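You operate a simulated robot arm through the tools that you are given. There is no shell and no other tool. Be economical: measure what you need, move in short steps, check, and stop when the job is done.

You run a simulated two-armed robot. Do the job below in one go: nothing can be reset, and whatever is moved stays where it is left.

## Task
Pull the blue cable stub from the junction box and plug the gland.
Fine: hold the box still while the nut is slackened; the stub stands in the empty hole of the rack.

Only the result counts: the job must be done as asked and must still hold three seconds after the hand-in. Knocking over, shifting, dropping, spilling or breaking anything else fails it.

## Robot
Two 7-joint arms with two-finger parallel grippers on one trunk, on a base that drives. Base frame: it is fixed to the floor where the robot stands at the start and does not move with it; the origin is under the middle of the robot, x ahead of it, y to its left, z up; the surface under the hand at the start is at about z = 0.9. Units: m, rad, N and s.
The left shoulder is at the start at [0.07, 0.177, 1.157], the right one opposite. With the tool pointing down near the work surface each hand reaches from about 0.3 to 0.74 m from the robot's upright axis, wherever it stands, measured 20 degrees to its own side. Places, roughly: blanking plug (3x3x6 cm) [0.4, 0, 0.9]; cable stub rack [0.7, 0.2, 0.9]; gland [0.5, 0.1, 1]; gland nut [0.5, 0.1, 1]. Payload 3.43 kg a hand.
Tool frame (each hand has its own): the origin (TCP) lies between the finger pads and is the grasp point; the fingertips stand 0.03 m ahead of it; z points along the fingers, y is the line along which they close. Largest opening 0.094 m; finger width 0.028, thickness 0.01; the body of the gripper, 0.05 by 0.096 m, starts 0.055 m behind the TCP.
Orientation is that of the tool frame in the base frame, as a unit quaternion [x, y, z, w]. With the fingers straight down and closing along the base's y, the tool's x points along the base's -x, its y along +y and its z along -z.

## Interface
- The arms move only by the tool jog_arm. It takes "left_series", "right_series" or both (then of equal length, played together; a hand with none holds still); each is a list of rows, each a list of 7 numbers: the shift along the base's x, y, z in m, then the turn, a rotation vector about the base's x, y, z in rad, then the opening, from 0 (shut) to 1 (fully open). In form: [[tx, ty, tz, ax, ay, az, hand], ...]. A call has 1 to 10 rows; each row shifts and turns the commanded pose from where the row before left it. Rows are played at 5 a second. More than 0.05 m and 0.15 rad between two rows, or a gripper value outside its range, and nothing of the call is played. Where a pose cannot be reached the arm comes as near as it can. A force on the tool above 40 N (or 10 N above the force at the start of the call, whichever is more), or a blocked arm, ends the call early, and 0.2 s more pass. Each finger travels about 0.153 m/s and halts on what it meets, pressing with about 25 N; the grip force reading is that of the motor and also rises with nothing between the fingers. The clock runs only during rows and for 0.2 s after the last one: add rows that do not move to give the fingers time. The reply holds the time, the measured pose of the TCP, the force on the tool along the base axes, the opening and the grip force, in the units named above and with some noise, with the torque about the TCP (base axes, N m) and any sound that the robot's microphone picked up.
- Cameras (640 x 400 px; columns grow to the right, rows downward): "scene" is now at [0.1314, 0.0339, 1.4741]; the picture's right is [0.39, -0.92, 0.00], its down [-0.53, -0.23, -0.82] and it looks along [0.75, 0.32, -0.57] (base axes); focal length 254 px, centre (320, 200). "left" rides on the left gripper at [0.076, -0.014, -0.103] in its tool frame; the picture's right is [0.18, 0.98, 0.00], its down [-0.75, 0.14, -0.64] and it looks along [-0.63, 0.12, 0.77] (tool axes); focal length 243 px, centre (320, 200). "right" rides on the right gripper at [0.076, 0.014, -0.103] in its tool frame; the picture's right is [-0.18, 0.98, 0.00], its down [-0.75, -0.14, -0.64] and it looks along [-0.63, -0.12, 0.77] (tool axes); focal length 243 px, centre (320, 200). There is no depth. A picture from a camera that has moved, and an enlarged one, comes with that camera's place and axes in the base frame and with its lens.
- capture(camera): a new picture of that camera. No time passes.
- lift_body(by): slides the trunk up (or, below 0, down) by that many m; the arms and the scene camera ride with it, the base frame stays. It gives what a move gives, with no picture.
- steer(legs): drives the robot by 1 to 6 legs, each [ahead, turn to the left] in m and rad, along the robot's own axes; the way and the turn of a leg run together, so that a leg with both is an arc; at most 1.5 m and 3.142 rad a leg. The arms and the cameras ride along, it lands a little off, and it stops where it bumps. It gives what a move gives.
- pan_tilt(pan, tilt): turns the head with the scene camera to pan (to the left, within 1.501 rad either way) and tilt (down, from -0.506 to 1.204), counted from straight ahead of the robot. It gives what a move gives.
- zoom(camera, box): a new picture of the part [left, top, right, bottom] of that camera's present view, enlarged. No time passes.
- finish_job(): hands the job in; it is judged then, once.

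Go step by step. Nothing tells you exact positions but the pictures and the camera data: compare them with the known pose of the tool, close in by small moves and look again before you grip or let go. The budget is 120 turns and 100 pictures, counting those below and the enlarged ones. Unless the task says otherwise, let go and move clear before handing in, and close with one line.

The tools are called after "Emit:" as name(argument=value, ...) on one line, values as JSON. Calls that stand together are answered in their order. jog_arm: Moves the arms, as the interface text tells. Its arguments: {"type":"object","properties":{"left_series":{"type":"array"},"right_series":{"type":"array"}},"required":[]} The other tools are called the same way: lift_body (by) slides the trunk up or down; steer (legs) drives the base; pan_tilt (pan, tilt) turns the head that bears the scene camera; capture (camera) takes a picture; zoom (camera, box) takes an enlarged picture of a part of a camera's view; finish_job () hands the job in.

At the start:

```text
time_s: 0.0
left_position: [0.4364, 0.3934, 1.3195]
left_tool_rot: [0.002, 1.0, 0.0, 0.001]
left_contact_force: [0.0, -0.1, 0.4]
left_torque: [-0.01, -0.02, 0.0]
left_grip_width: 0.094
left_grasp_force: 0.1
right_position: [0.4656, -0.0278, 1.2743]
right_tool_rot: [0.0, 1.0, -0.001, 0.0]
right_contact_force: [-0.1, 0.3, 0.6]
right_torque: [0.01, 0.01, 0.0]
right_grip_width: 0.094
right_grasp_force: 0.1
trunk travel left (down, up): [-0.737, 0.103]
robot x, y, heading: [0.001, 0.0009, 0.003]
head pan, tilt: [0.405, 0.611]
```

scene: 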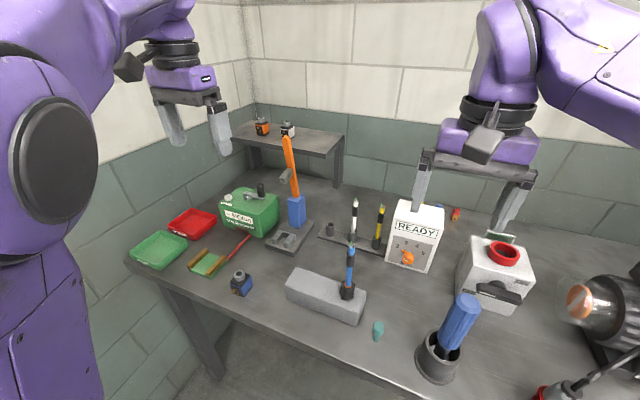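
right: 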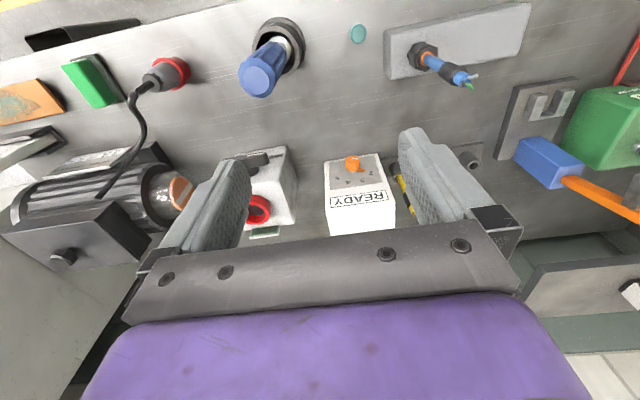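
left: 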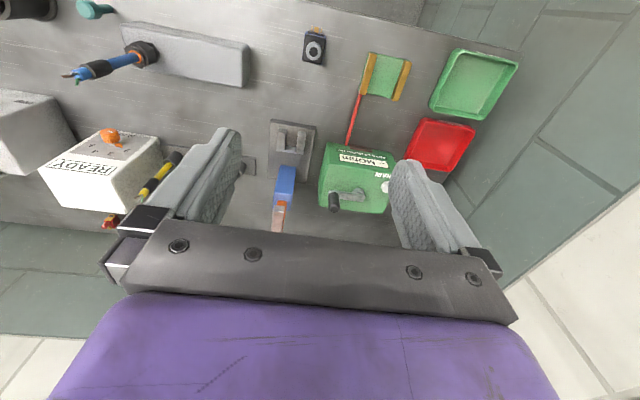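

The junction box looks like the grey block, with the blue stub standing in its dark gland; the teal plug is in front of it and the rack behind. I'll zoom in to measure.

Emit:
zoom(camera="scene", box=[270, 180, 430, 350])

Emit:
zoom(camera="right", box=[320, 0, 560, 200])

Emit:
zoom(camera="left", box=[40, 0, 280, 200])

```text
2.35 times, centred on (350, 265) of scene
camera zoom: at [0.1314, 0.0339, 1.4741], right [0.39, -0.92, 0.0], down [-0.53, -0.23, -0.82], along [0.75, 0.32, -0.57], focal length 597 px, centre (249, 47)
```

zoom: 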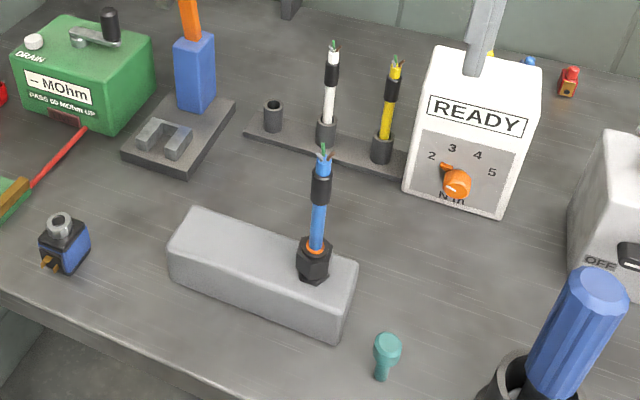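

```text
2.00 times, centred on (440, 100) of right
camera zoom: at [0.3889, -0.0143, 1.3765], right [0.18, 0.98, 0.0], down [0.75, -0.14, 0.64], along [0.63, -0.12, -0.77], focal length 485 px, centre (80, 400)
```

zoom: 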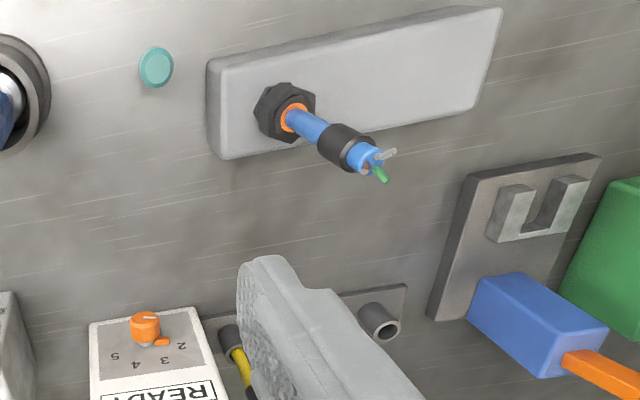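

```text
2.00 times, centred on (160, 100) of left
camera zoom: at [0.3598, 0.3798, 1.4216], right [-0.18, 0.98, 0.0], down [0.75, 0.14, 0.64], along [0.63, 0.12, -0.77], focal length 485 px, centre (640, 400)
```

zoom: 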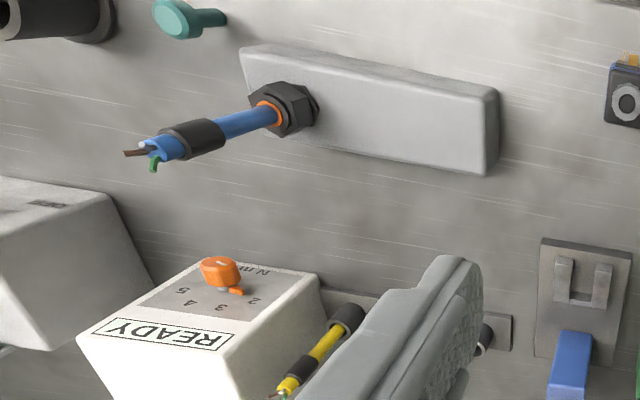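

Triangulating puts the nut top at about (0.475, 0.112, 1.00), with the box along y (x 0.445–0.50, y 0.07–0.25, top about 0.97) and the stub top at about z = 1.11. I'll yaw the left hand to clamp the free end of the box and tilt the right hand so it can take the nut past the stub.

Emit:
jog_arm(left_series=[[0.003, -0.017, -0.012, 0, 0, -0.15, 1], [0.003, -0.017, -0.012, 0, 0, -0.15, 1], [0.003, -0.017, -0.012, 0, 0, -0.15, 1], [0.003, -0.017, -0.012, 0, 0, -0.15, 1], [0.003, -0.017, -0.012, 0, 0, -0.15, 1], [0.003, -0.017, -0.012, 0, 0, -0.15, 1], [0.003, -0.017, -0.012, 0, 0, -0.15, 1], [0.003, -0.017, -0.012, 0, 0, -0.15, 1], [0.003, -0.017, -0.012, 0, 0, -0.15, 1], [0.003, -0.017, -0.012, 0, 0, -0.15, 1]], right_series=[[-0.01, 0, 0, 0, -0.08, 0, 1], [-0.01, 0, 0, 0, -0.08, 0, 1], [-0.01, 0, 0, 0, -0.08, 0, 1], [-0.01, 0, 0, 0, -0.08, 0, 1], [-0.01, 0, 0, 0, -0.08, 0, 1], [-0.01, 0, 0, 0, -0.08, 0, 1], [-0.01, 0, 0, 0, -0.08, 0, 1], [-0.01, 0, 0, 0, -0.08, 0, 1], [-0.01, 0, 0, 0, -0.08, 0, 1], [-0.01, 0, 0, 0, -0.08, 0, 1]])

Emit:
capture(camera="left")

Emit:
capture(camera="scene")

Emit:
capture(camera="right")

```text
time_s: 2.2
left_position: [0.4686, 0.229, 1.1978]
left_tool_rot: [0.68, 0.733, -0.009, 0.006]
left_contact_force: [-0.5, 0.6, 0.0]
left_torque: [0.01, 0.02, 0.01]
left_grip_width: 0.0939
left_grasp_force: 0.1
left hand out of reach, approached as far as the arm can: row 9
right_position: [0.3648, -0.0286, 1.2741]
right_tool_rot: [0.0, 0.921, 0.001, 0.391]
right_contact_force: [-0.7, -0.5, 0.3]
right_torque: [0.01, 0.01, 0.0]
right_grip_width: 0.0941
right_grasp_force: 0.0
trunk travel left (down, up): [-0.737, 0.103]
robot x, y, heading: [-0.0013, -0.0003, -0.001]
head pan, tilt: [0.405, 0.611]
```

```text
93 pictures are left
camera left: at [0.4499, 0.3065, 1.2988], right [0.97, 0.26, -0.01], down [0.2, -0.73, 0.66], along [0.16, -0.64, -0.75], focal length 243 px, centre (320, 200)
```

left: 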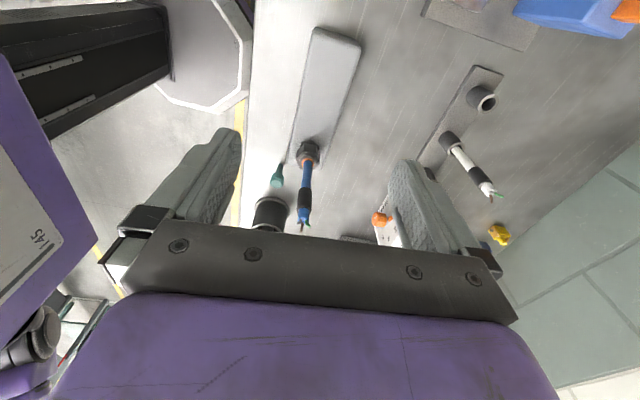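

```text
92 pictures are left
camera scene: at [0.1306, 0.0332, 1.4742], right [0.39, -0.92, 0.0], down [-0.53, -0.23, -0.82], along [0.75, 0.32, -0.57], focal length 254 px, centre (320, 200)
```

scene: 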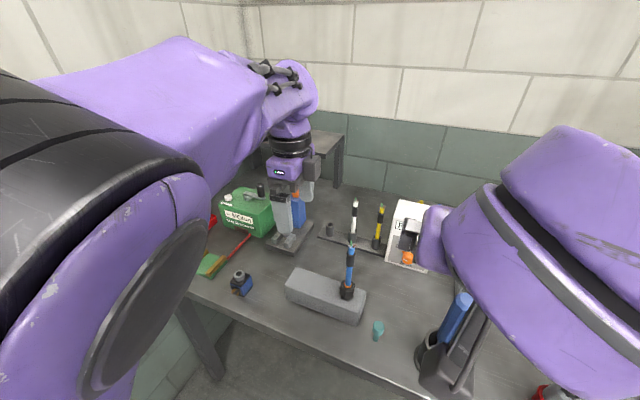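

```text
91 pictures are left
camera right: at [0.2381, -0.0141, 1.2905], right [0.13, 0.98, 0.13], down [0.06, -0.14, 0.99], along [0.99, -0.12, -0.08], focal length 243 px, centre (320, 200)
```

right: 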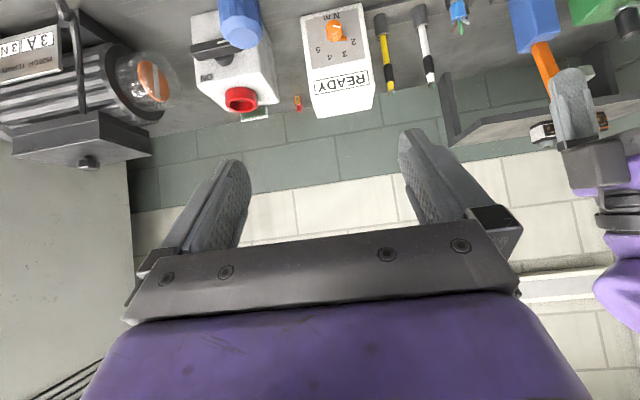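

Left hand is over the box with yaw nearly −90°, and from its camera the box runs x 0.447–0.505, y 0.07–0.27. I'll lower the left hand in stages.

Emit:
jog_arm(left_series=[[0.002, 0.001, -0.035, 0, 0, -0.03, 1], [0.002, 0.001, -0.035, 0, 0, -0.03, 1], [0.002, 0.001, -0.035, 0, 0, 0, 1], [0.002, 0.001, -0.035, 0, 0, 0, 1], [0, 0, 0, 0, 0, 0, 1]])

Emit:
capture(camera="left")

Emit:
capture(camera="scene")

```text
time_s: 3.4
left_position: [0.4783, 0.2261, 1.0607]
left_tool_rot: [0.704, 0.711, 0.001, 0.001]
left_contact_force: [-0.5, 0.1, 0.8]
left_torque: [0.01, 0.01, -0.02]
left_grip_width: 0.0939
left_grasp_force: 0.1
right_position: [0.366, -0.0284, 1.2743]
right_tool_rot: [-0.001, 0.921, 0.002, 0.389]
right_contact_force: [0.7, 0.4, 0.0]
right_torque: [-0.03, 0.0, -0.03]
right_grip_width: 0.0938
right_grasp_force: 0.0
trunk travel left (down, up): [-0.737, 0.103]
robot x, y, heading: [-0.0017, 0.0001, -0.002]
head pan, tilt: [0.405, 0.611]
```

```text
90 pictures are left
camera left: at [0.4629, 0.3039, 1.1626], right [0.98, 0.19, 0.0], down [0.15, -0.75, 0.64], along [0.13, -0.63, -0.77], focal length 243 px, centre (320, 200)
```

left: 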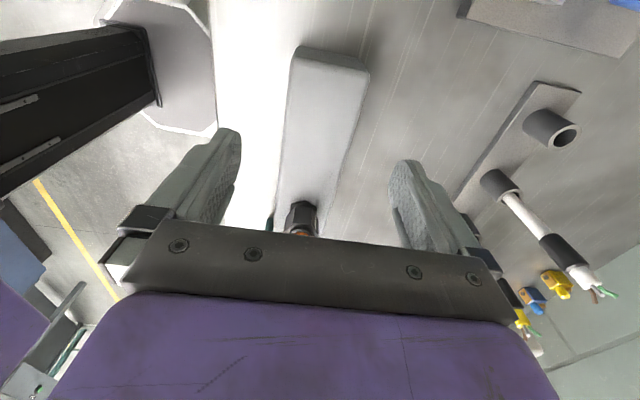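

```text
89 pictures are left
camera scene: at [0.1308, 0.0336, 1.4742], right [0.39, -0.92, 0.0], down [-0.53, -0.23, -0.82], along [0.75, 0.32, -0.57], focal length 254 px, centre (320, 200)
```

scene: 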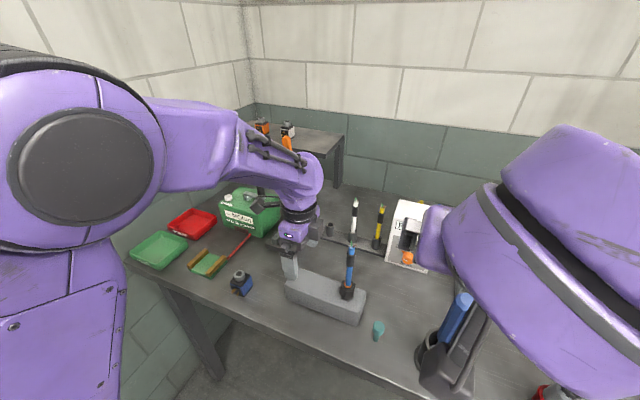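

Box centre line is at x≈0.478, and the hand is aligned with it. Now I'll go down to grip height and narrow the fingers without touching.

Emit:
jog_arm(left_series=[[0, 0.002, -0.029, 0, 0, 0, 1], [0, 0.002, -0.029, 0, 0, 0, 1], [0, 0.002, -0.029, 0, 0, 0, 1], [0, 0.002, -0.028, 0, 0, 0, 0.85], [0, 0, 0, 0, 0, 0, 0.75]])

Emit:
capture(camera="left")

Emit:
zoom(camera="scene", box=[240, 200, 400, 340])

```text
time_s: 4.6
left_position: [0.4796, 0.2361, 0.9426]
left_tool_rot: [0.704, 0.711, 0.0, 0.001]
left_contact_force: [1.3, 1.1, -0.2]
left_torque: [0.02, -0.04, 0.0]
left_grip_width: 0.0704
left_grasp_force: 0.1
right_position: [0.3649, -0.0295, 1.2739]
right_tool_rot: [0.001, 0.921, 0.0, 0.389]
right_contact_force: [-0.4, 0.6, -0.6]
right_torque: [0.0, -0.04, 0.02]
right_grip_width: 0.0939
right_grasp_force: 0.1
trunk travel left (down, up): [-0.737, 0.103]
robot x, y, heading: [-0.0028, 0.0019, 0.003]
head pan, tilt: [0.405, 0.611]
```

```text
88 pictures are left
camera left: at [0.4639, 0.3129, 1.0456], right [0.98, 0.19, 0.0], down [0.15, -0.75, 0.64], along [0.13, -0.63, -0.77], focal length 243 px, centre (320, 200)
```

left: 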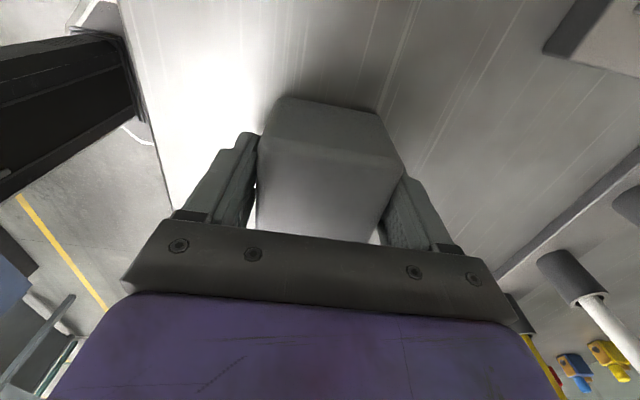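

```text
2.86 times, centred on (320, 270) of scene
camera zoom: at [0.1307, 0.0333, 1.4742], right [0.39, -0.92, 0.0], down [-0.53, -0.23, -0.82], along [0.75, 0.32, -0.57], focal length 725 px, centre (320, 0)
```

zoom: 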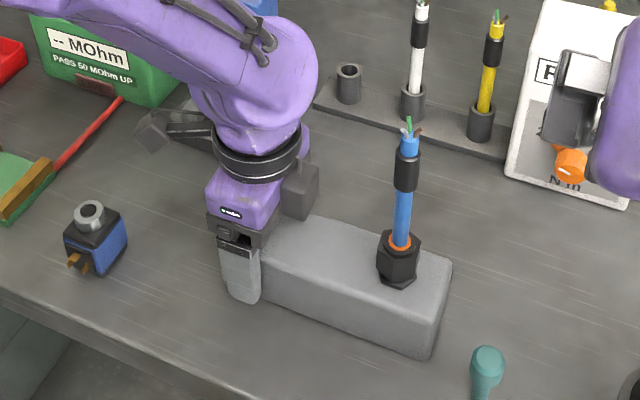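

The box is centred between the left fingers to within a couple of mm, so I'll close on it.

Emit:
jog_arm(left_series=[[-0.001, 0, 0, 0, 0, 0, 0.7], [0, 0, 0, 0, 0, 0, 0.66], [0, 0, 0, 0, 0, 0, 0.63], [0, 0, 0, 0, 0, 0, 0.6], [0, 0, 0, 0, 0, 0, 0.56], [0, 0, 0, 0, 0, 0, 0.5], [0, 0, 0, 0, 0, 0, 0.3], [0, 0, 0, 0, 0, 0, 0.3]])

Emit:
zoom(camera="scene", box=[300, 220, 400, 320])

```text
time_s: 6.4
left_position: [0.4775, 0.2363, 0.9431]
left_tool_rot: [0.703, 0.711, 0.0, 0.001]
left_contact_force: [-0.3, -0.4, -0.4]
left_torque: [0.15, -0.04, -0.06]
left_grip_width: 0.0686
left_grasp_force: 25.1
right_position: [0.3656, -0.0269, 1.2746]
right_tool_rot: [0.0, 0.921, 0.001, 0.39]
right_contact_force: [-0.7, 0.1, 0.6]
right_torque: [0.0, -0.06, 0.0]
right_grip_width: 0.0939
right_grasp_force: 0.0
trunk travel left (down, up): [-0.737, 0.103]
robot x, y, heading: [-0.0013, 0.0035, 0.005]
head pan, tilt: [0.405, 0.611]
```

```text
4.00 times, centred on (350, 270) of scene
camera zoom: at [0.1316, 0.0338, 1.4741], right [0.39, -0.92, 0.0], down [-0.53, -0.23, -0.82], along [0.75, 0.32, -0.57], focal length 1015 px, centre (200, -80)
```

zoom: 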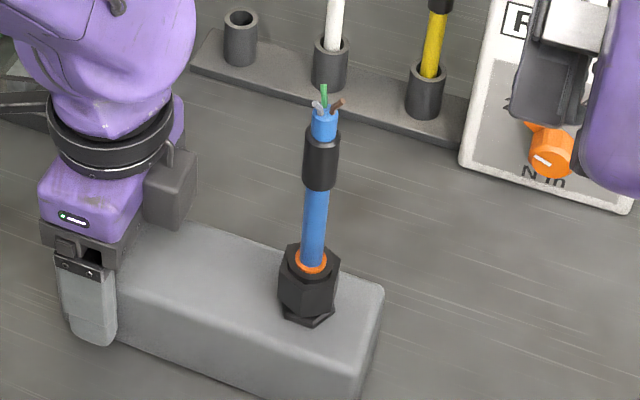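

The box is held firmly with the left hand. Next I need the flat orientation of the nut.

Emit:
zoom(camera="scene", box=[330, 270, 362, 306])

```text
11.11 times, centred on (346, 288) of scene
camera zoom: at [0.1316, 0.0338, 1.4741], right [0.39, -0.92, 0.0], down [-0.53, -0.23, -0.82], along [0.75, 0.32, -0.57], focal length 2819 px, centre (31, -778)
```

zoom: 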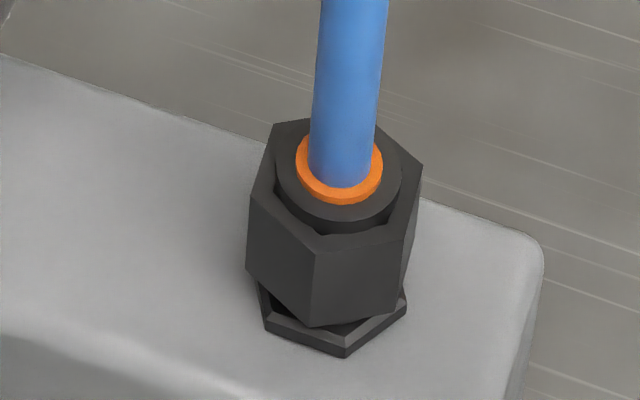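

The nut centre is ≈(0.474, 0.1125), z 0.975–1.0. Its flats are square to ±y, so a right-hand grip pointing along +x fits. I'll move to a pre-grasp behind it, tilted about 35° below horizontal.

Emit:
jog_arm(right_series=[[0.002, 0.02, -0.02, 0, -0.023, 0, 0.9], [0.002, 0.02, -0.02, 0, -0.023, 0, 0.8], [0.002, 0.02, -0.03, 0, -0.023, 0, 0.7], [0.003, 0.02, -0.03, 0, -0.023, 0, 0.7], [0.003, 0.02, -0.035, 0, -0.023, 0, 0.7], [0.003, 0.02, -0.035, 0, -0.023, 0, 0.7], [0.003, 0.02, -0.035, 0, -0.023, 0, 0.7], [0, 0, 0, 0, 0, 0, 0.7]])

Emit:
capture(camera="right")

Emit:
capture(camera="scene")

```text
time_s: 8.2
left_position: [0.4789, 0.2355, 0.9437]
left_tool_rot: [0.704, 0.711, -0.001, 0.001]
left_contact_force: [-0.3, 0.9, 0.2]
left_torque: [-0.05, -0.01, 0.02]
left_grip_width: 0.0684
left_grasp_force: 25.2
right_position: [0.3814, 0.112, 1.0674]
right_tool_rot: [0.0, 0.887, 0.001, 0.462]
right_contact_force: [0.6, -0.8, 0.7]
right_torque: [-0.01, 0.02, 0.02]
right_grip_width: 0.0657
right_grasp_force: 0.0
trunk travel left (down, up): [-0.737, 0.103]
robot x, y, heading: [-0.0023, -0.0011, 0.006]
head pan, tilt: [0.405, 0.611]
```

```text
84 pictures are left
camera right: at [0.2529, 0.1264, 1.0643], right [0.11, 0.98, 0.15], down [-0.09, -0.14, 0.99], along [0.99, -0.12, 0.08], focal length 243 px, centre (320, 200)
```

right: 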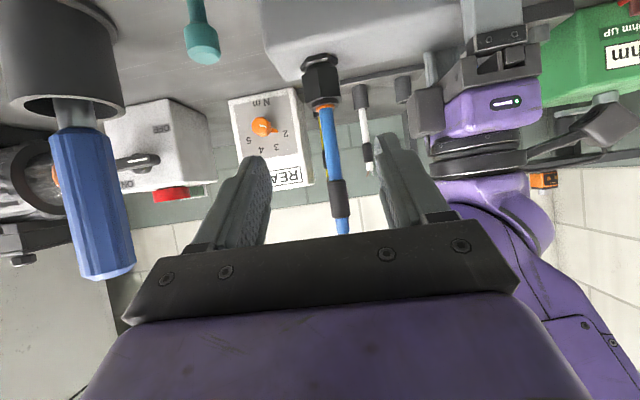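

```text
83 pictures are left
camera scene: at [0.1316, 0.0334, 1.4741], right [0.39, -0.92, 0.0], down [-0.53, -0.23, -0.82], along [0.75, 0.32, -0.57], focal length 254 px, centre (320, 200)
```

scene: 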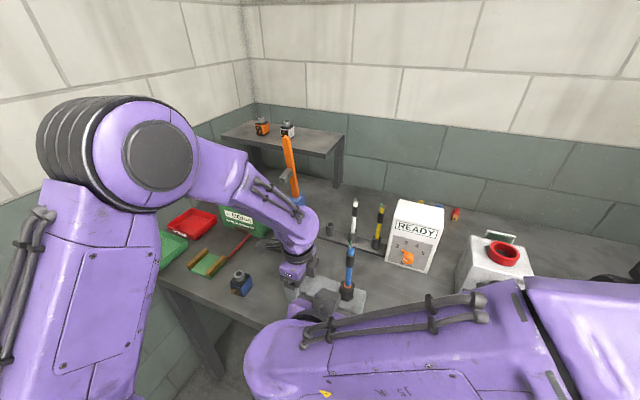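

The nut is well centred between the right fingers. I'll advance along the tool axis to the nut.

Emit:
jog_arm(right_series=[[0.02, 0.0005, -0.015, 0, 0, 0, 0.7], [0.02, 0.0005, -0.015, 0, 0, 0, 0.7], [0.02, 0.0005, -0.015, 0, 0, 0, 0.6], [0.018, 0.0005, -0.013, 0, 0, 0, 0.6], [0.0146, 0, -0.01, 0, 0, 0, 0.6], [0, 0, 0, 0, 0, 0, 0.6]])

Emit:
capture(camera="right")

Emit:
zoom(camera="scene", box=[270, 230, 400, 340])

Emit:
capture(camera="left")

```text
time_s: 9.6
left_position: [0.4781, 0.2363, 0.9438]
left_tool_rot: [0.704, 0.711, -0.001, 0.001]
left_contact_force: [-0.6, 1.2, 0.0]
left_torque: [-0.06, 0.03, 0.03]
left_grip_width: 0.0683
left_grasp_force: 25.4
right_position: [0.4761, 0.1135, 1.0008]
right_tool_rot: [0.0, 0.887, 0.0, 0.461]
right_contact_force: [-0.4, -0.3, 0.2]
right_torque: [-0.01, 0.04, 0.03]
right_grip_width: 0.0564
right_grasp_force: 0.1
trunk travel left (down, up): [-0.737, 0.103]
robot x, y, heading: [0.0011, 0.0004, 0.002]
head pan, tilt: [0.405, 0.611]
```

```text
82 pictures are left
camera right: at [0.3474, 0.128, 0.997], right [0.11, 0.98, 0.15], down [-0.09, -0.14, 0.99], along [0.99, -0.12, 0.08], focal length 243 px, centre (320, 200)
```

right: 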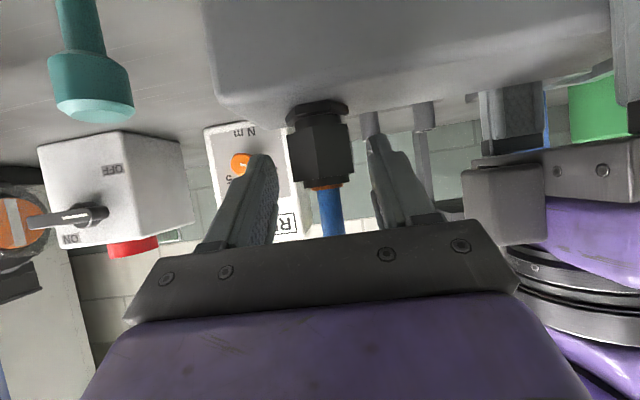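

```text
3.64 times, centred on (335, 285) of scene
camera zoom: at [0.1316, 0.034, 1.4741], right [0.39, -0.92, 0.0], down [-0.53, -0.23, -0.82], along [0.75, 0.32, -0.57], focal length 922 px, centre (266, -109)
```

zoom: 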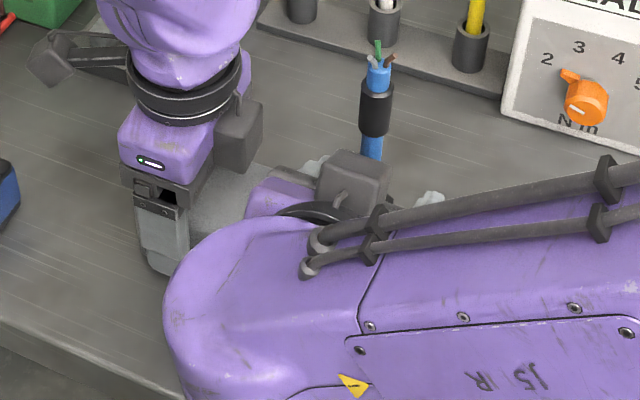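

```text
80 pictures are left
camera left: at [0.4629, 0.3135, 1.0457], right [0.98, 0.19, 0.0], down [0.15, -0.75, 0.64], along [0.13, -0.63, -0.77], focal length 243 px, centre (320, 200)
```

left: 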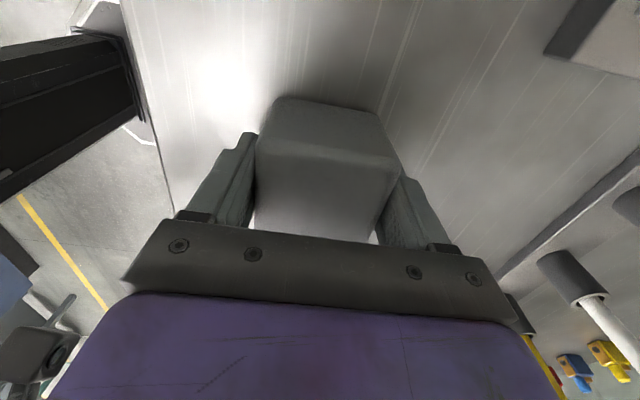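

The nut sits about 3 mm to the +y side of the finger midline. I'll shift, then close on its flats.

Emit:
jog_arm(right_series=[[-0.002, 0.003, -0.002, 0, 0, 0, 0.55], [0, 0, 0, 0, 0, 0, 0.45], [0, 0, 0, 0, 0, 0, 0.38], [0, 0, 0, 0, 0, 0, 0.34], [0, 0, 0, 0, 0, 0, 0.3], [0, 0, 0, 0, 0, 0, 0.2], [0, 0, 0, 0, 0, 0, 0.1], [0, 0, 0, 0, 0, 0, 0.0], [0, 0, 0, 0, 0, 0, 0.0]])

Emit:
capture(camera="right")

```text
time_s: 11.6
left_position: [0.4782, 0.2364, 0.9439]
left_tool_rot: [0.704, 0.711, 0.0, 0.001]
left_contact_force: [5.2, -0.5, -0.2]
left_torque: [0.03, 0.13, 0.55]
left_grip_width: 0.0684
left_grasp_force: 25.2
right_position: [0.4736, 0.1173, 0.9992]
right_tool_rot: [-0.001, 0.887, 0.002, 0.462]
right_contact_force: [-6.3, 1.5, 1.2]
right_torque: [0.16, 0.27, 0.05]
right_grip_width: 0.0327
right_grasp_force: 25.4
trunk travel left (down, up): [-0.737, 0.103]
robot x, y, heading: [-0.0009, 0.0019, -0.006]
head pan, tilt: [0.405, 0.611]
```

```text
79 pictures are left
camera right: at [0.3453, 0.1315, 0.9953], right [0.1, 0.98, 0.15], down [-0.09, -0.14, 0.99], along [0.99, -0.12, 0.08], focal length 243 px, centre (320, 200)
```

right: 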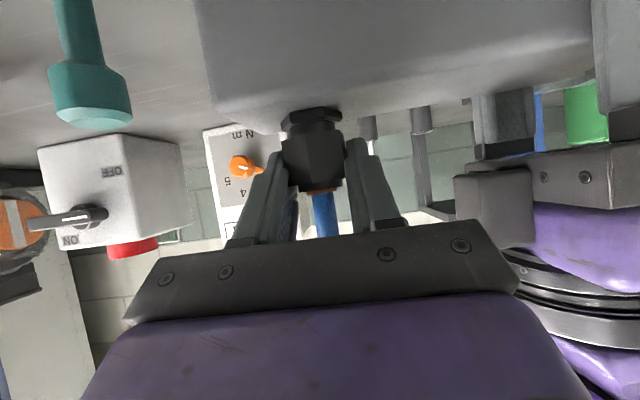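

Gripped on flats (32.7 mm). The TCP lies on the nut axis, so I'll turn anticlockwise about vertical in small steps and watch the torque.

Emit:
jog_arm(right_series=[[0, 0, 0, 0, 0, 0.06, 0], [0, 0, 0, 0, 0, 0.06, 0], [0, 0, 0, 0, 0, 0.06, 0], [0, 0, 0, 0, 0, 0.06, 0], [0, 0, 0, 0, 0, 0, 0]])

Emit:
capture(camera="right")

```text
time_s: 12.8
left_position: [0.4777, 0.2362, 0.9429]
left_tool_rot: [0.703, 0.711, -0.001, 0.002]
left_contact_force: [5.0, 3.9, -0.8]
left_torque: [-0.49, 0.02, 0.71]
left_grip_width: 0.0684
left_grasp_force: 24.7
right_position: [0.4745, 0.1158, 0.9987]
right_tool_rot: [-0.106, 0.881, 0.055, 0.458]
right_contact_force: [-5.6, -3.7, 0.4]
right_torque: [0.05, 0.27, -0.03]
right_grip_width: 0.0327
right_grasp_force: 25.1
trunk travel left (down, up): [-0.737, 0.103]
robot x, y, heading: [0.0007, 0.0022, 0.0]
head pan, tilt: [0.405, 0.611]
```

```text
78 pictures are left
camera right: at [0.3466, 0.0996, 0.9953], right [-0.13, 0.98, 0.15], down [-0.06, -0.16, 0.99], along [0.99, 0.12, 0.08], focal length 243 px, centre (320, 200)
```

right: 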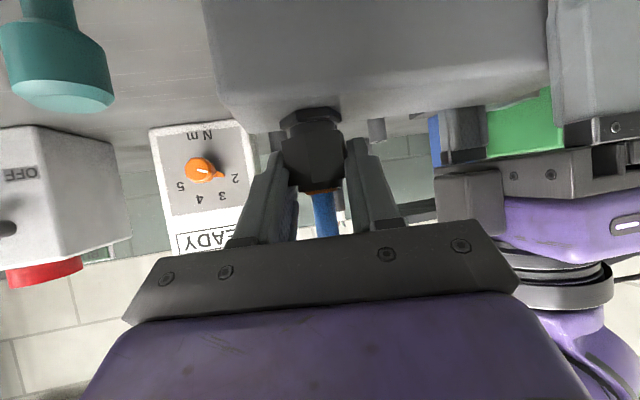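

The nut turns with the hand at low torque. Continuing.

Emit:
jog_arm(right_series=[[0, 0, 0, 0, 0, 0.06, 0], [0, 0, 0, 0, 0, 0.06, 0], [0, 0, 0, 0, 0, 0.06, 0], [0, 0, 0, 0, 0, 0.06, 0], [0, 0, 0, 0, 0, 0.06, 0], [0, 0, 0, 0, 0, 0.06, 0], [0, 0, 0, 0, 0, 0, 0]])

Emit:
capture(camera="right")

Emit:
capture(camera="scene")

```text
time_s: 14.4
left_position: [0.4776, 0.237, 0.9442]
left_tool_rot: [0.703, 0.711, 0.0, 0.0]
left_contact_force: [1.7, 19.3, -0.4]
left_torque: [-0.2, 0.02, 0.28]
left_grip_width: 0.0686
left_grasp_force: 24.8
right_position: [0.4751, 0.1151, 0.9987]
right_tool_rot: [-0.262, 0.847, 0.136, 0.441]
right_contact_force: [-1.8, -20.7, -0.8]
right_torque: [-0.75, 0.21, -0.07]
right_grip_width: 0.0328
right_grasp_force: 24.4
trunk travel left (down, up): [-0.737, 0.103]
robot x, y, heading: [0.0011, 0.0007, -0.003]
head pan, tilt: [0.405, 0.611]
```

```text
77 pictures are left
camera right: at [0.3606, 0.0558, 0.9958], right [-0.47, 0.87, 0.15], down [0.0, -0.17, 0.99], along [0.88, 0.46, 0.08], focal length 243 px, centre (320, 200)
```

right: 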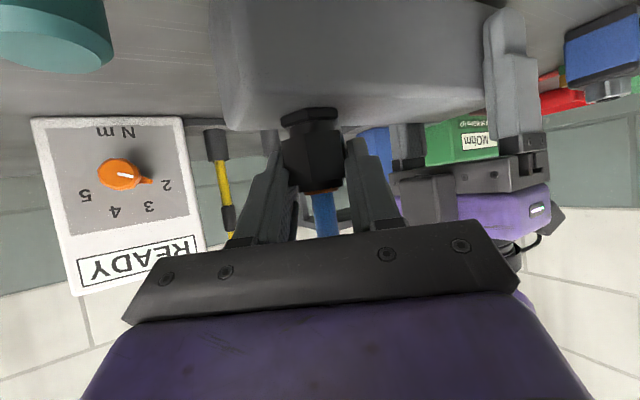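

```text
76 pictures are left
camera scene: at [0.1315, 0.0336, 1.4741], right [0.39, -0.92, 0.0], down [-0.53, -0.23, -0.82], along [0.75, 0.32, -0.57], focal length 254 px, centre (320, 200)
```

scene: 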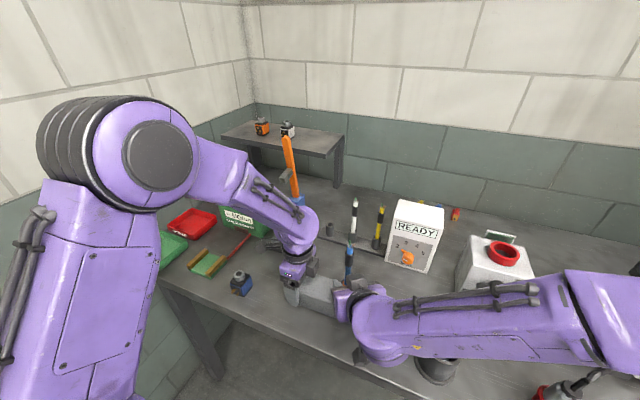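

About 34° turned, with a side load of 20 N meaning the true axis is slightly toward −y. I'll ease that off, open, and swing back 60° to regrip.

Emit:
jog_arm(right_series=[[0, -0.0025, 0, 0, 0, 0, 0], [0, 0, 0, 0, 0, 0, 0.35], [0, 0, 0, 0, 0, 0, 0.5], [0, 0, 0, 0, 0, 0, 0.65], [0, 0, 0, 0, 0, 0, 0.65]])

Emit:
capture(camera="right")

```text
time_s: 15.6
left_position: [0.4774, 0.2361, 0.9429]
left_tool_rot: [0.703, 0.711, -0.001, 0.0]
left_contact_force: [0.9, -2.2, 0.0]
left_torque: [0.32, 0.08, 0.05]
left_grip_width: 0.0682
left_grasp_force: 24.8
right_position: [0.4747, 0.1139, 1.0007]
right_tool_rot: [-0.261, 0.848, 0.136, 0.441]
right_contact_force: [-0.5, -0.3, 0.9]
right_torque: [0.03, -0.01, 0.0]
right_grip_width: 0.061
right_grasp_force: 0.1
trunk travel left (down, up): [-0.737, 0.103]
robot x, y, heading: [-0.0015, 0.0003, -0.003]
head pan, tilt: [0.405, 0.611]
```

```text
75 pictures are left
camera right: at [0.3604, 0.0534, 0.9962], right [-0.47, 0.87, 0.15], down [0.0, -0.17, 0.99], along [0.88, 0.46, 0.08], focal length 243 px, centre (320, 200)
```

right: 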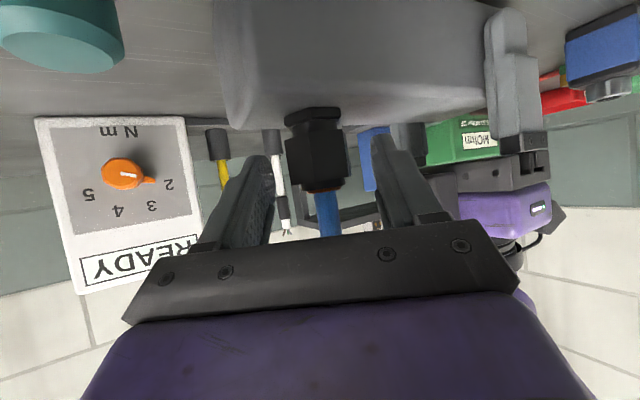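

Clear; swinging back 60°.

Emit:
jog_arm(right_series=[[0, 0, 0.001, 0, 0, -0.131, 0.65], [0, 0, 0, 0, 0, -0.131, 0.65], [0, 0, 0, 0, 0, -0.131, 0.65], [0, 0, 0, 0, 0, -0.131, 0.65], [0, 0, 0, 0, 0, -0.131, 0.65], [0, 0, 0, 0, 0, -0.131, 0.65], [0, 0, 0, 0, 0, -0.131, 0.65], [0, 0, 0, 0, 0, -0.13, 0.65], [0, 0, 0, 0, 0, 0, 0.65]])

Emit:
capture(camera="right")

Emit:
capture(camera="scene")

```text
time_s: 17.6
left_position: [0.4787, 0.2366, 0.9422]
left_tool_rot: [0.704, 0.711, 0.0, 0.002]
left_contact_force: [0.9, 0.5, 0.0]
left_torque: [0.37, 0.04, -0.05]
left_grip_width: 0.0681
left_grasp_force: 24.4
right_position: [0.4799, 0.1081, 1.0017]
right_tool_rot: [0.205, 0.864, -0.103, 0.448]
right_contact_force: [-0.3, -0.2, -0.3]
right_torque: [-0.02, -0.02, -0.01]
right_grip_width: 0.0614
right_grasp_force: 0.1
trunk travel left (down, up): [-0.737, 0.103]
robot x, y, heading: [-0.0023, -0.0007, 0.002]
head pan, tilt: [0.405, 0.611]
```

```text
74 pictures are left
camera right: at [0.3706, 0.1787, 0.9981], right [0.53, 0.83, 0.16], down [-0.15, -0.09, 0.99], along [0.83, -0.55, 0.07], focal length 243 px, centre (320, 200)
```

right: 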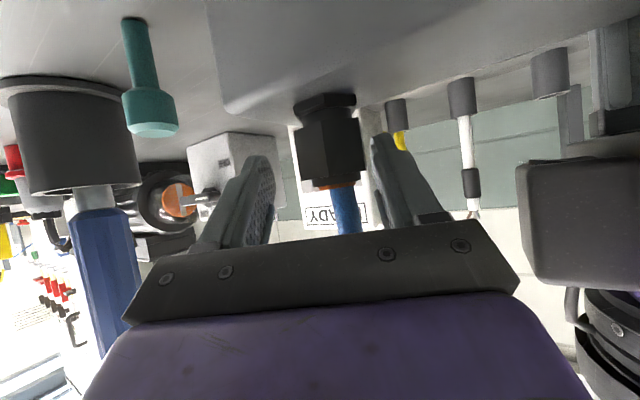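

```text
73 pictures are left
camera scene: at [0.1317, 0.0337, 1.4741], right [0.39, -0.92, 0.0], down [-0.53, -0.23, -0.82], along [0.75, 0.32, -0.57], focal length 254 px, centre (320, 200)
```

scene: 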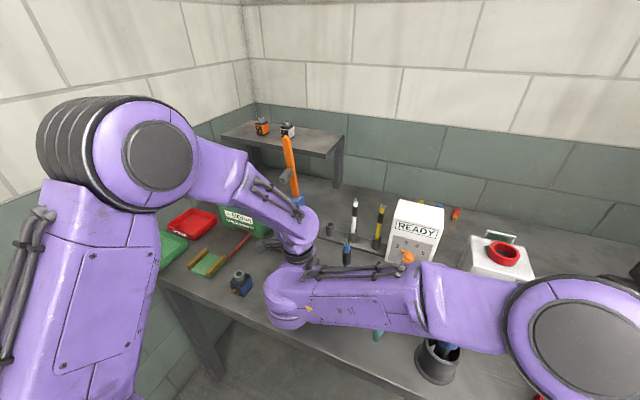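

Triangulating from the two right-camera views puts the true nut axis at about (0.479, 0.118). I'll recentre there and grip.

Emit:
jog_arm(right_series=[[-0.001, 0.005, -0.001, 0, 0, 0, 0.65], [0, 0.005, -0.001, 0, 0, 0.01, 0.6], [0, 0, 0, 0, 0, 0, 0.6]])

Emit:
capture(camera="right")

```text
time_s: 18.4
left_position: [0.4773, 0.2368, 0.9442]
left_tool_rot: [0.703, 0.711, 0.0, 0.0]
left_contact_force: [0.4, -0.7, -0.2]
left_torque: [0.36, 0.05, 0.0]
left_grip_width: 0.0683
left_grasp_force: 25.2
right_position: [0.4736, 0.1228, 0.9983]
right_tool_rot: [0.194, 0.866, -0.101, 0.451]
right_contact_force: [0.9, 0.5, -0.1]
right_torque: [-0.02, -0.02, -0.02]
right_grip_width: 0.0564
right_grasp_force: 0.1
trunk travel left (down, up): [-0.737, 0.103]
robot x, y, heading: [-0.0004, -0.0006, -0.0]
head pan, tilt: [0.405, 0.611]
```

```text
72 pictures are left
camera right: at [0.3647, 0.1898, 0.9937], right [0.51, 0.84, 0.15], down [-0.14, -0.09, 0.99], along [0.85, -0.53, 0.08], focal length 243 px, centre (320, 200)
```

right: 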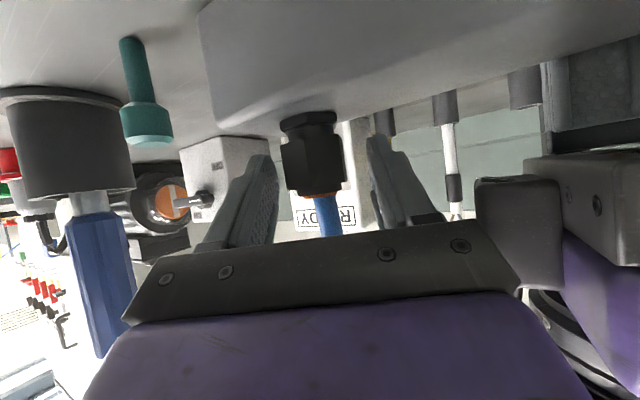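

Now the nut appears where it was when gripped last time. Closing.

Emit:
jog_arm(right_series=[[0, 0, 0, 0, 0, 0, 0.45], [0, 0, 0, 0, 0, 0, 0.38], [0, 0, 0, 0, 0, 0, 0.33], [0, 0, 0, 0, 0, 0, 0.25], [0, 0, 0, 0, 0, 0, 0.1], [0, 0, 0, 0, 0, 0, 0], [0, 0, 0, 0, 0, 0, 0]])

Emit:
zoom(camera="right", box=[220, 80, 420, 260])

```text
time_s: 20.0
left_position: [0.4777, 0.2374, 0.9441]
left_tool_rot: [0.703, 0.711, 0.0, 0.001]
left_contact_force: [3.6, 15.3, 3.6]
left_torque: [-0.53, 0.16, 0.28]
left_grip_width: 0.0683
left_grasp_force: 25.4
right_position: [0.4747, 0.1225, 0.9974]
right_tool_rot: [0.194, 0.866, -0.1, 0.45]
right_contact_force: [-3.8, -15.0, -1.5]
right_torque: [-0.49, -0.03, 0.03]
right_grip_width: 0.0325
right_grasp_force: 24.5
trunk travel left (down, up): [-0.737, 0.103]
robot x, y, heading: [0.0003, 0.0002, 0.001]
head pan, tilt: [0.405, 0.611]
```

```text
2.22 times, centred on (320, 170) of right
camera zoom: at [0.3646, 0.1902, 0.9944], right [0.51, 0.84, 0.15], down [-0.14, -0.09, 0.99], along [0.85, -0.53, 0.08], focal length 539 px, centre (320, 267)
```

zoom: 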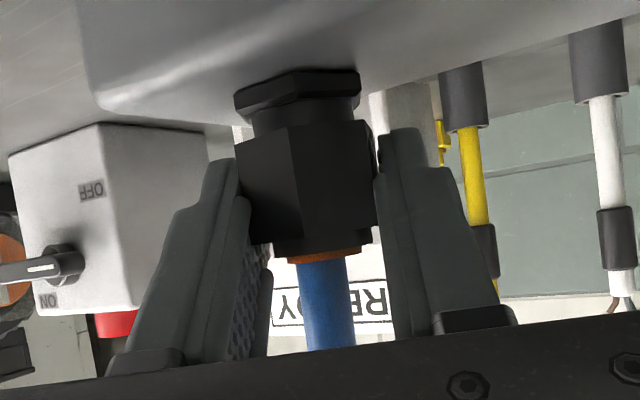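

Gripped on flats again and the nut has visibly risen. Turning another 60° anticlockwise about the nut axis.

Emit:
jog_arm(right_series=[[-0.0005, -0.0015, 0, 0, 0, 0.1, 0], [0, -0.0004, 0.0002, 0, 0, 0.1, 0], [0, -0.0004, 0.0002, 0, 0, 0.1, 0], [0, -0.0004, 0.0002, 0, 0, 0.1, 0], [0, -0.0004, 0.0002, 0, 0, 0.1, 0], [0, -0.0004, 0.0002, 0, 0, 0.1, 0], [0, -0.0004, 0.0002, 0, 0, 0.1, 0], [0, -0.0004, 0.0002, 0, 0, 0.1, 0], [0, -0.0004, 0.0002, 0, 0, 0.1, 0], [0, -0.0004, 0.0002, 0, 0, 0.1, 0]])

Emit:
zoom(camera="right", box=[220, 80, 420, 260])

```text
time_s: 22.2
left_position: [0.4764, 0.2367, 0.9432]
left_tool_rot: [0.703, 0.711, 0.001, -0.001]
left_contact_force: [-0.8, 11.6, 7.3]
left_torque: [-0.53, -0.25, 0.06]
left_grip_width: 0.0685
left_grasp_force: 25.6
right_position: [0.4724, 0.1189, 1.0004]
right_tool_rot: [-0.247, 0.852, 0.129, 0.443]
right_contact_force: [1.1, -13.9, -5.7]
right_torque: [-0.93, 0.36, -0.17]
right_grip_width: 0.0306
right_grasp_force: 25.1
trunk travel left (down, up): [-0.737, 0.103]
robot x, y, heading: [0.0006, -0.0012, 0.002]
head pan, tilt: [0.405, 0.611]
```

```text
2.22 times, centred on (320, 170) of right
camera zoom: at [0.3569, 0.0614, 0.9958], right [-0.44, 0.89, 0.15], down [0.0, -0.17, 0.99], along [0.9, 0.43, 0.08], focal length 539 px, centre (320, 267)
```

zoom: 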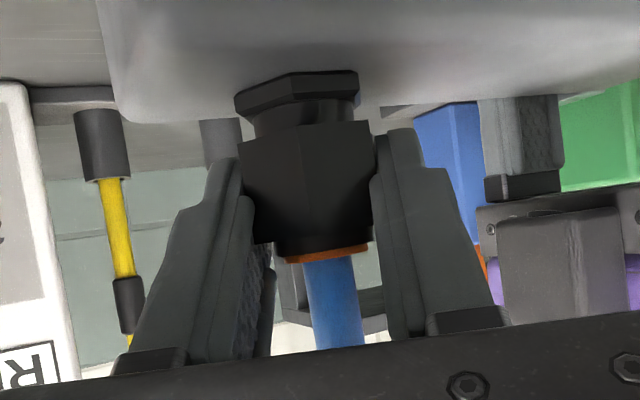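

Now about 94° in total. I'll take one more 60° stroke: open, swing back and regrip.

Emit:
jog_arm(right_series=[[0, -0.0015, -0.001, 0, 0, 0, 0.3], [0, 0, 0, 0, 0, 0, 0.65], [0, 0, 0, 0, 0, 0, 0.65]])

Emit:
jog_arm(right_series=[[0, 0.0005, 0, 0, 0, -0.131, 0.65], [0, 0.0005, 0, 0, 0, -0.131, 0.65], [0, 0.0005, 0, 0, 0, -0.131, 0.65], [0, 0.0005, 0, 0, 0, -0.131, 0.65], [0, 0.0005, 0, 0, 0, -0.131, 0.65], [0, 0.0005, 0, 0, 0, -0.131, 0.65], [0, 0.0005, 0, 0, 0, -0.131, 0.65], [0, 0.0005, 0, 0, 0, -0.11, 0.65], [0, 0, 0, 0, 0, 0, 0.6], [0, 0, 0, 0, 0, 0, 0.6]])

Emit:
zoom(camera="right", box=[220, 80, 420, 260])

```text
time_s: 23.0
left_position: [0.4774, 0.2361, 0.9444]
left_tool_rot: [0.703, 0.711, 0.0, 0.001]
left_contact_force: [0.7, -1.6, 1.5]
left_torque: [0.32, 0.19, 0.04]
left_grip_width: 0.0683
left_grasp_force: 24.8
right_position: [0.4709, 0.1165, 0.9988]
right_tool_rot: [-0.247, 0.852, 0.129, 0.443]
right_contact_force: [0.7, 0.1, 0.5]
right_torque: [0.01, 0.03, -0.02]
right_grip_width: 0.0609
right_grasp_force: 0.1
trunk travel left (down, up): [-0.737, 0.103]
robot x, y, heading: [0.0011, -0.0006, -0.007]
head pan, tilt: [0.405, 0.611]
```

```text
time_s: 25.2
left_position: [0.4774, 0.2363, 0.9421]
left_tool_rot: [0.703, 0.711, -0.001, 0.0]
left_contact_force: [1.0, 0.3, -0.7]
left_torque: [0.37, 0.07, 0.01]
left_grip_width: 0.0683
left_grasp_force: 25.1
right_position: [0.4723, 0.1204, 0.9978]
right_tool_rot: [0.204, 0.863, -0.107, 0.449]
right_contact_force: [-0.2, -0.3, -0.6]
right_torque: [-0.04, -0.01, -0.03]
right_grip_width: 0.056
right_grasp_force: 0.1
trunk travel left (down, up): [-0.737, 0.103]
robot x, y, heading: [0.0001, -0.0006, 0.002]
head pan, tilt: [0.405, 0.611]
```

```text
2.22 times, centred on (320, 170) of right
camera zoom: at [0.3652, 0.1903, 0.9937], right [0.54, 0.83, 0.15], down [-0.15, -0.08, 0.99], along [0.83, -0.55, 0.08], focal length 539 px, centre (320, 267)
```

zoom: 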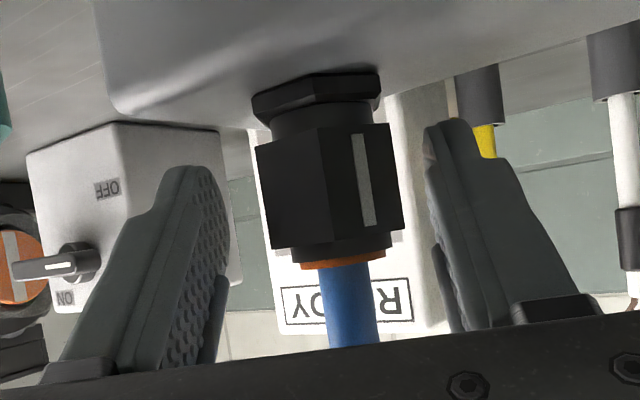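

The nut has clearly turned, since its white tick mark has come round. Recentre 4 mm laterally, grip and turn again.

Emit:
jog_arm(right_series=[[0.002, 0.0035, 0, 0, 0, 0, 0.5], [0, 0, 0, 0, 0, 0, 0.4], [0, 0, 0, 0, 0, 0, 0.35], [0, 0, 0, 0, 0, 0, 0.25], [0, 0, 0, 0, 0, 0, 0.1], [0, 0, 0, 0, 0, 0, 0], [0, 0, 0, 0, 0, 0, 0]])

Emit:
jog_arm(right_series=[[-0.0003, -0.001, 0, 0, 0, 0.1, 0], [0, -0.0004, 0.0002, 0, 0, 0.1, 0], [0, -0.0004, 0.0002, 0, 0, 0.1, 0], [0, -0.0004, 0.0002, 0, 0, 0.1, 0], [0, -0.0004, 0.0002, 0, 0, 0.1, 0], [0, -0.0004, 0.0002, 0, 0, 0.1, 0], [0, -0.0004, 0.0002, 0, 0, 0.1, 0], [0, -0.0004, 0.0002, 0, 0, 0.1, 0], [0, -0.0004, 0.0002, 0, 0, 0.1, 0], [0, -0.0004, 0.0002, 0, 0, 0.1, 0]])

Emit:
zoom(camera="right", box=[220, 80, 420, 260])

Emit:
capture(camera="scene")

```text
time_s: 26.8
left_position: [0.4777, 0.2377, 0.9437]
left_tool_rot: [0.704, 0.71, 0.001, 0.001]
left_contact_force: [10.1, 0.0, -0.3]
left_torque: [-0.02, 0.08, 1.04]
left_grip_width: 0.0686
left_grasp_force: 24.6
right_position: [0.474, 0.1249, 0.9988]
right_tool_rot: [0.203, 0.864, -0.105, 0.448]
right_contact_force: [-9.8, -0.2, -0.5]
right_torque: [-0.21, 0.41, -0.05]
right_grip_width: 0.031
right_grasp_force: 25.7
trunk travel left (down, up): [-0.737, 0.103]
robot x, y, heading: [-0.0003, 0.0002, 0.002]
head pan, tilt: [0.405, 0.611]
```

```text
time_s: 29.0
left_position: [0.4775, 0.237, 0.9428]
left_tool_rot: [0.703, 0.711, 0.0, -0.001]
left_contact_force: [2.9, 13.0, 6.5]
left_torque: [-0.36, 0.01, 0.53]
left_grip_width: 0.0685
left_grasp_force: 24.9
right_position: [0.4747, 0.1196, 1.0017]
right_tool_rot: [-0.235, 0.855, 0.122, 0.446]
right_contact_force: [-3.2, -13.8, -3.6]
right_torque: [-0.9, 0.32, -0.1]
right_grip_width: 0.0313
right_grasp_force: 24.8
trunk travel left (down, up): [-0.737, 0.103]
robot x, y, heading: [0.0005, 0.0045, -0.001]
head pan, tilt: [0.405, 0.611]
```

```text
2.22 times, centred on (320, 170) of right
camera zoom: at [0.3568, 0.0663, 0.9972], right [-0.41, 0.9, 0.15], down [-0.01, -0.17, 0.99], along [0.91, 0.4, 0.08], focal length 539 px, centre (320, 267)
```

zoom: 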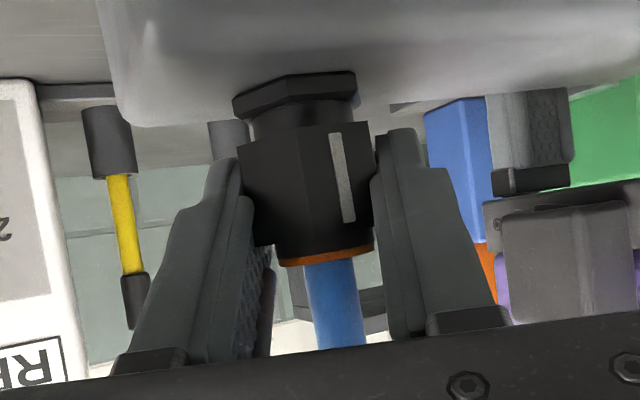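

```text
67 pictures are left
camera scene: at [0.1315, 0.0333, 1.4741], right [0.39, -0.92, 0.0], down [-0.53, -0.23, -0.82], along [0.75, 0.32, -0.57], focal length 254 px, centre (320, 200)
```

scene: 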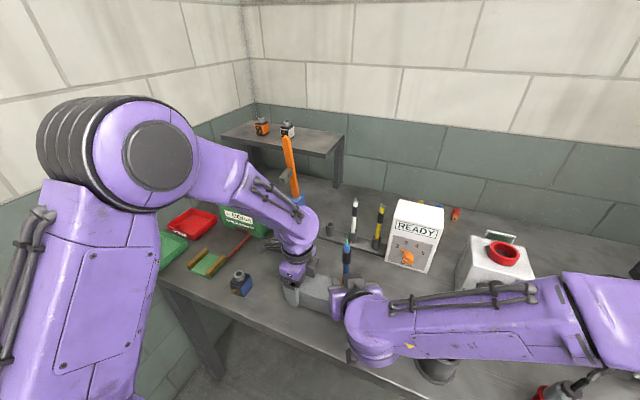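

About 150° turned. I'll try the pull now: let go of the nut, raise the right hand to the bare stub above it, and square up to φ≈0 while the left keeps the box.

Emit:
jog_arm(right_series=[[0, -0.0015, -0.001, 0, 0, 0, 0.3], [0, 0, 0, 0, 0, 0, 0.65], [0, 0, 0.01, 0, 0, 0, 0.65], [0.001, 0, 0.01, 0, 0, -0.1, 0.65], [0.001, 0, 0.01, 0, 0, -0.11, 0.65], [0.001, 0, 0.01, 0, 0, -0.11, 0.65], [0.001, 0, 0.003, 0, 0, -0.11, 0.65], [0, 0, 0, 0, 0, -0.11, 0.6], [0, 0, 0, 0, 0, 0, 0.5], [0, 0, 0, 0, 0, 0, 0.4]])

Emit:
capture(camera="right")

```text
time_s: 31.2
left_position: [0.4776, 0.2356, 0.9428]
left_tool_rot: [0.703, 0.711, -0.001, 0.001]
left_contact_force: [-0.9, -0.3, -3.5]
left_torque: [0.24, 0.0, 0.02]
left_grip_width: 0.0681
left_grasp_force: 25.2
right_position: [0.4787, 0.1194, 1.0433]
right_tool_rot: [0.002, 0.887, 0.0, 0.462]
right_contact_force: [0.6, -0.6, -0.4]
right_torque: [-0.02, 0.02, -0.05]
right_grip_width: 0.0376
right_grasp_force: 0.0
trunk travel left (down, up): [-0.737, 0.103]
robot x, y, heading: [-0.001, 0.0008, -0.008]
head pan, tilt: [0.405, 0.611]
```

```text
66 pictures are left
camera right: at [0.3506, 0.1333, 1.0391], right [0.11, 0.98, 0.15], down [-0.09, -0.14, 0.99], along [0.99, -0.12, 0.08], focal length 243 px, centre (320, 200)
```

right: 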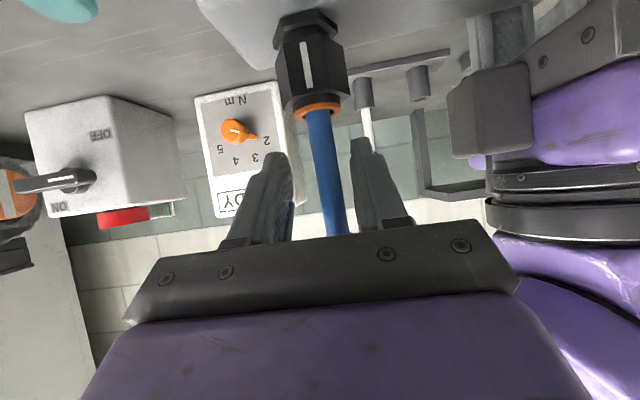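

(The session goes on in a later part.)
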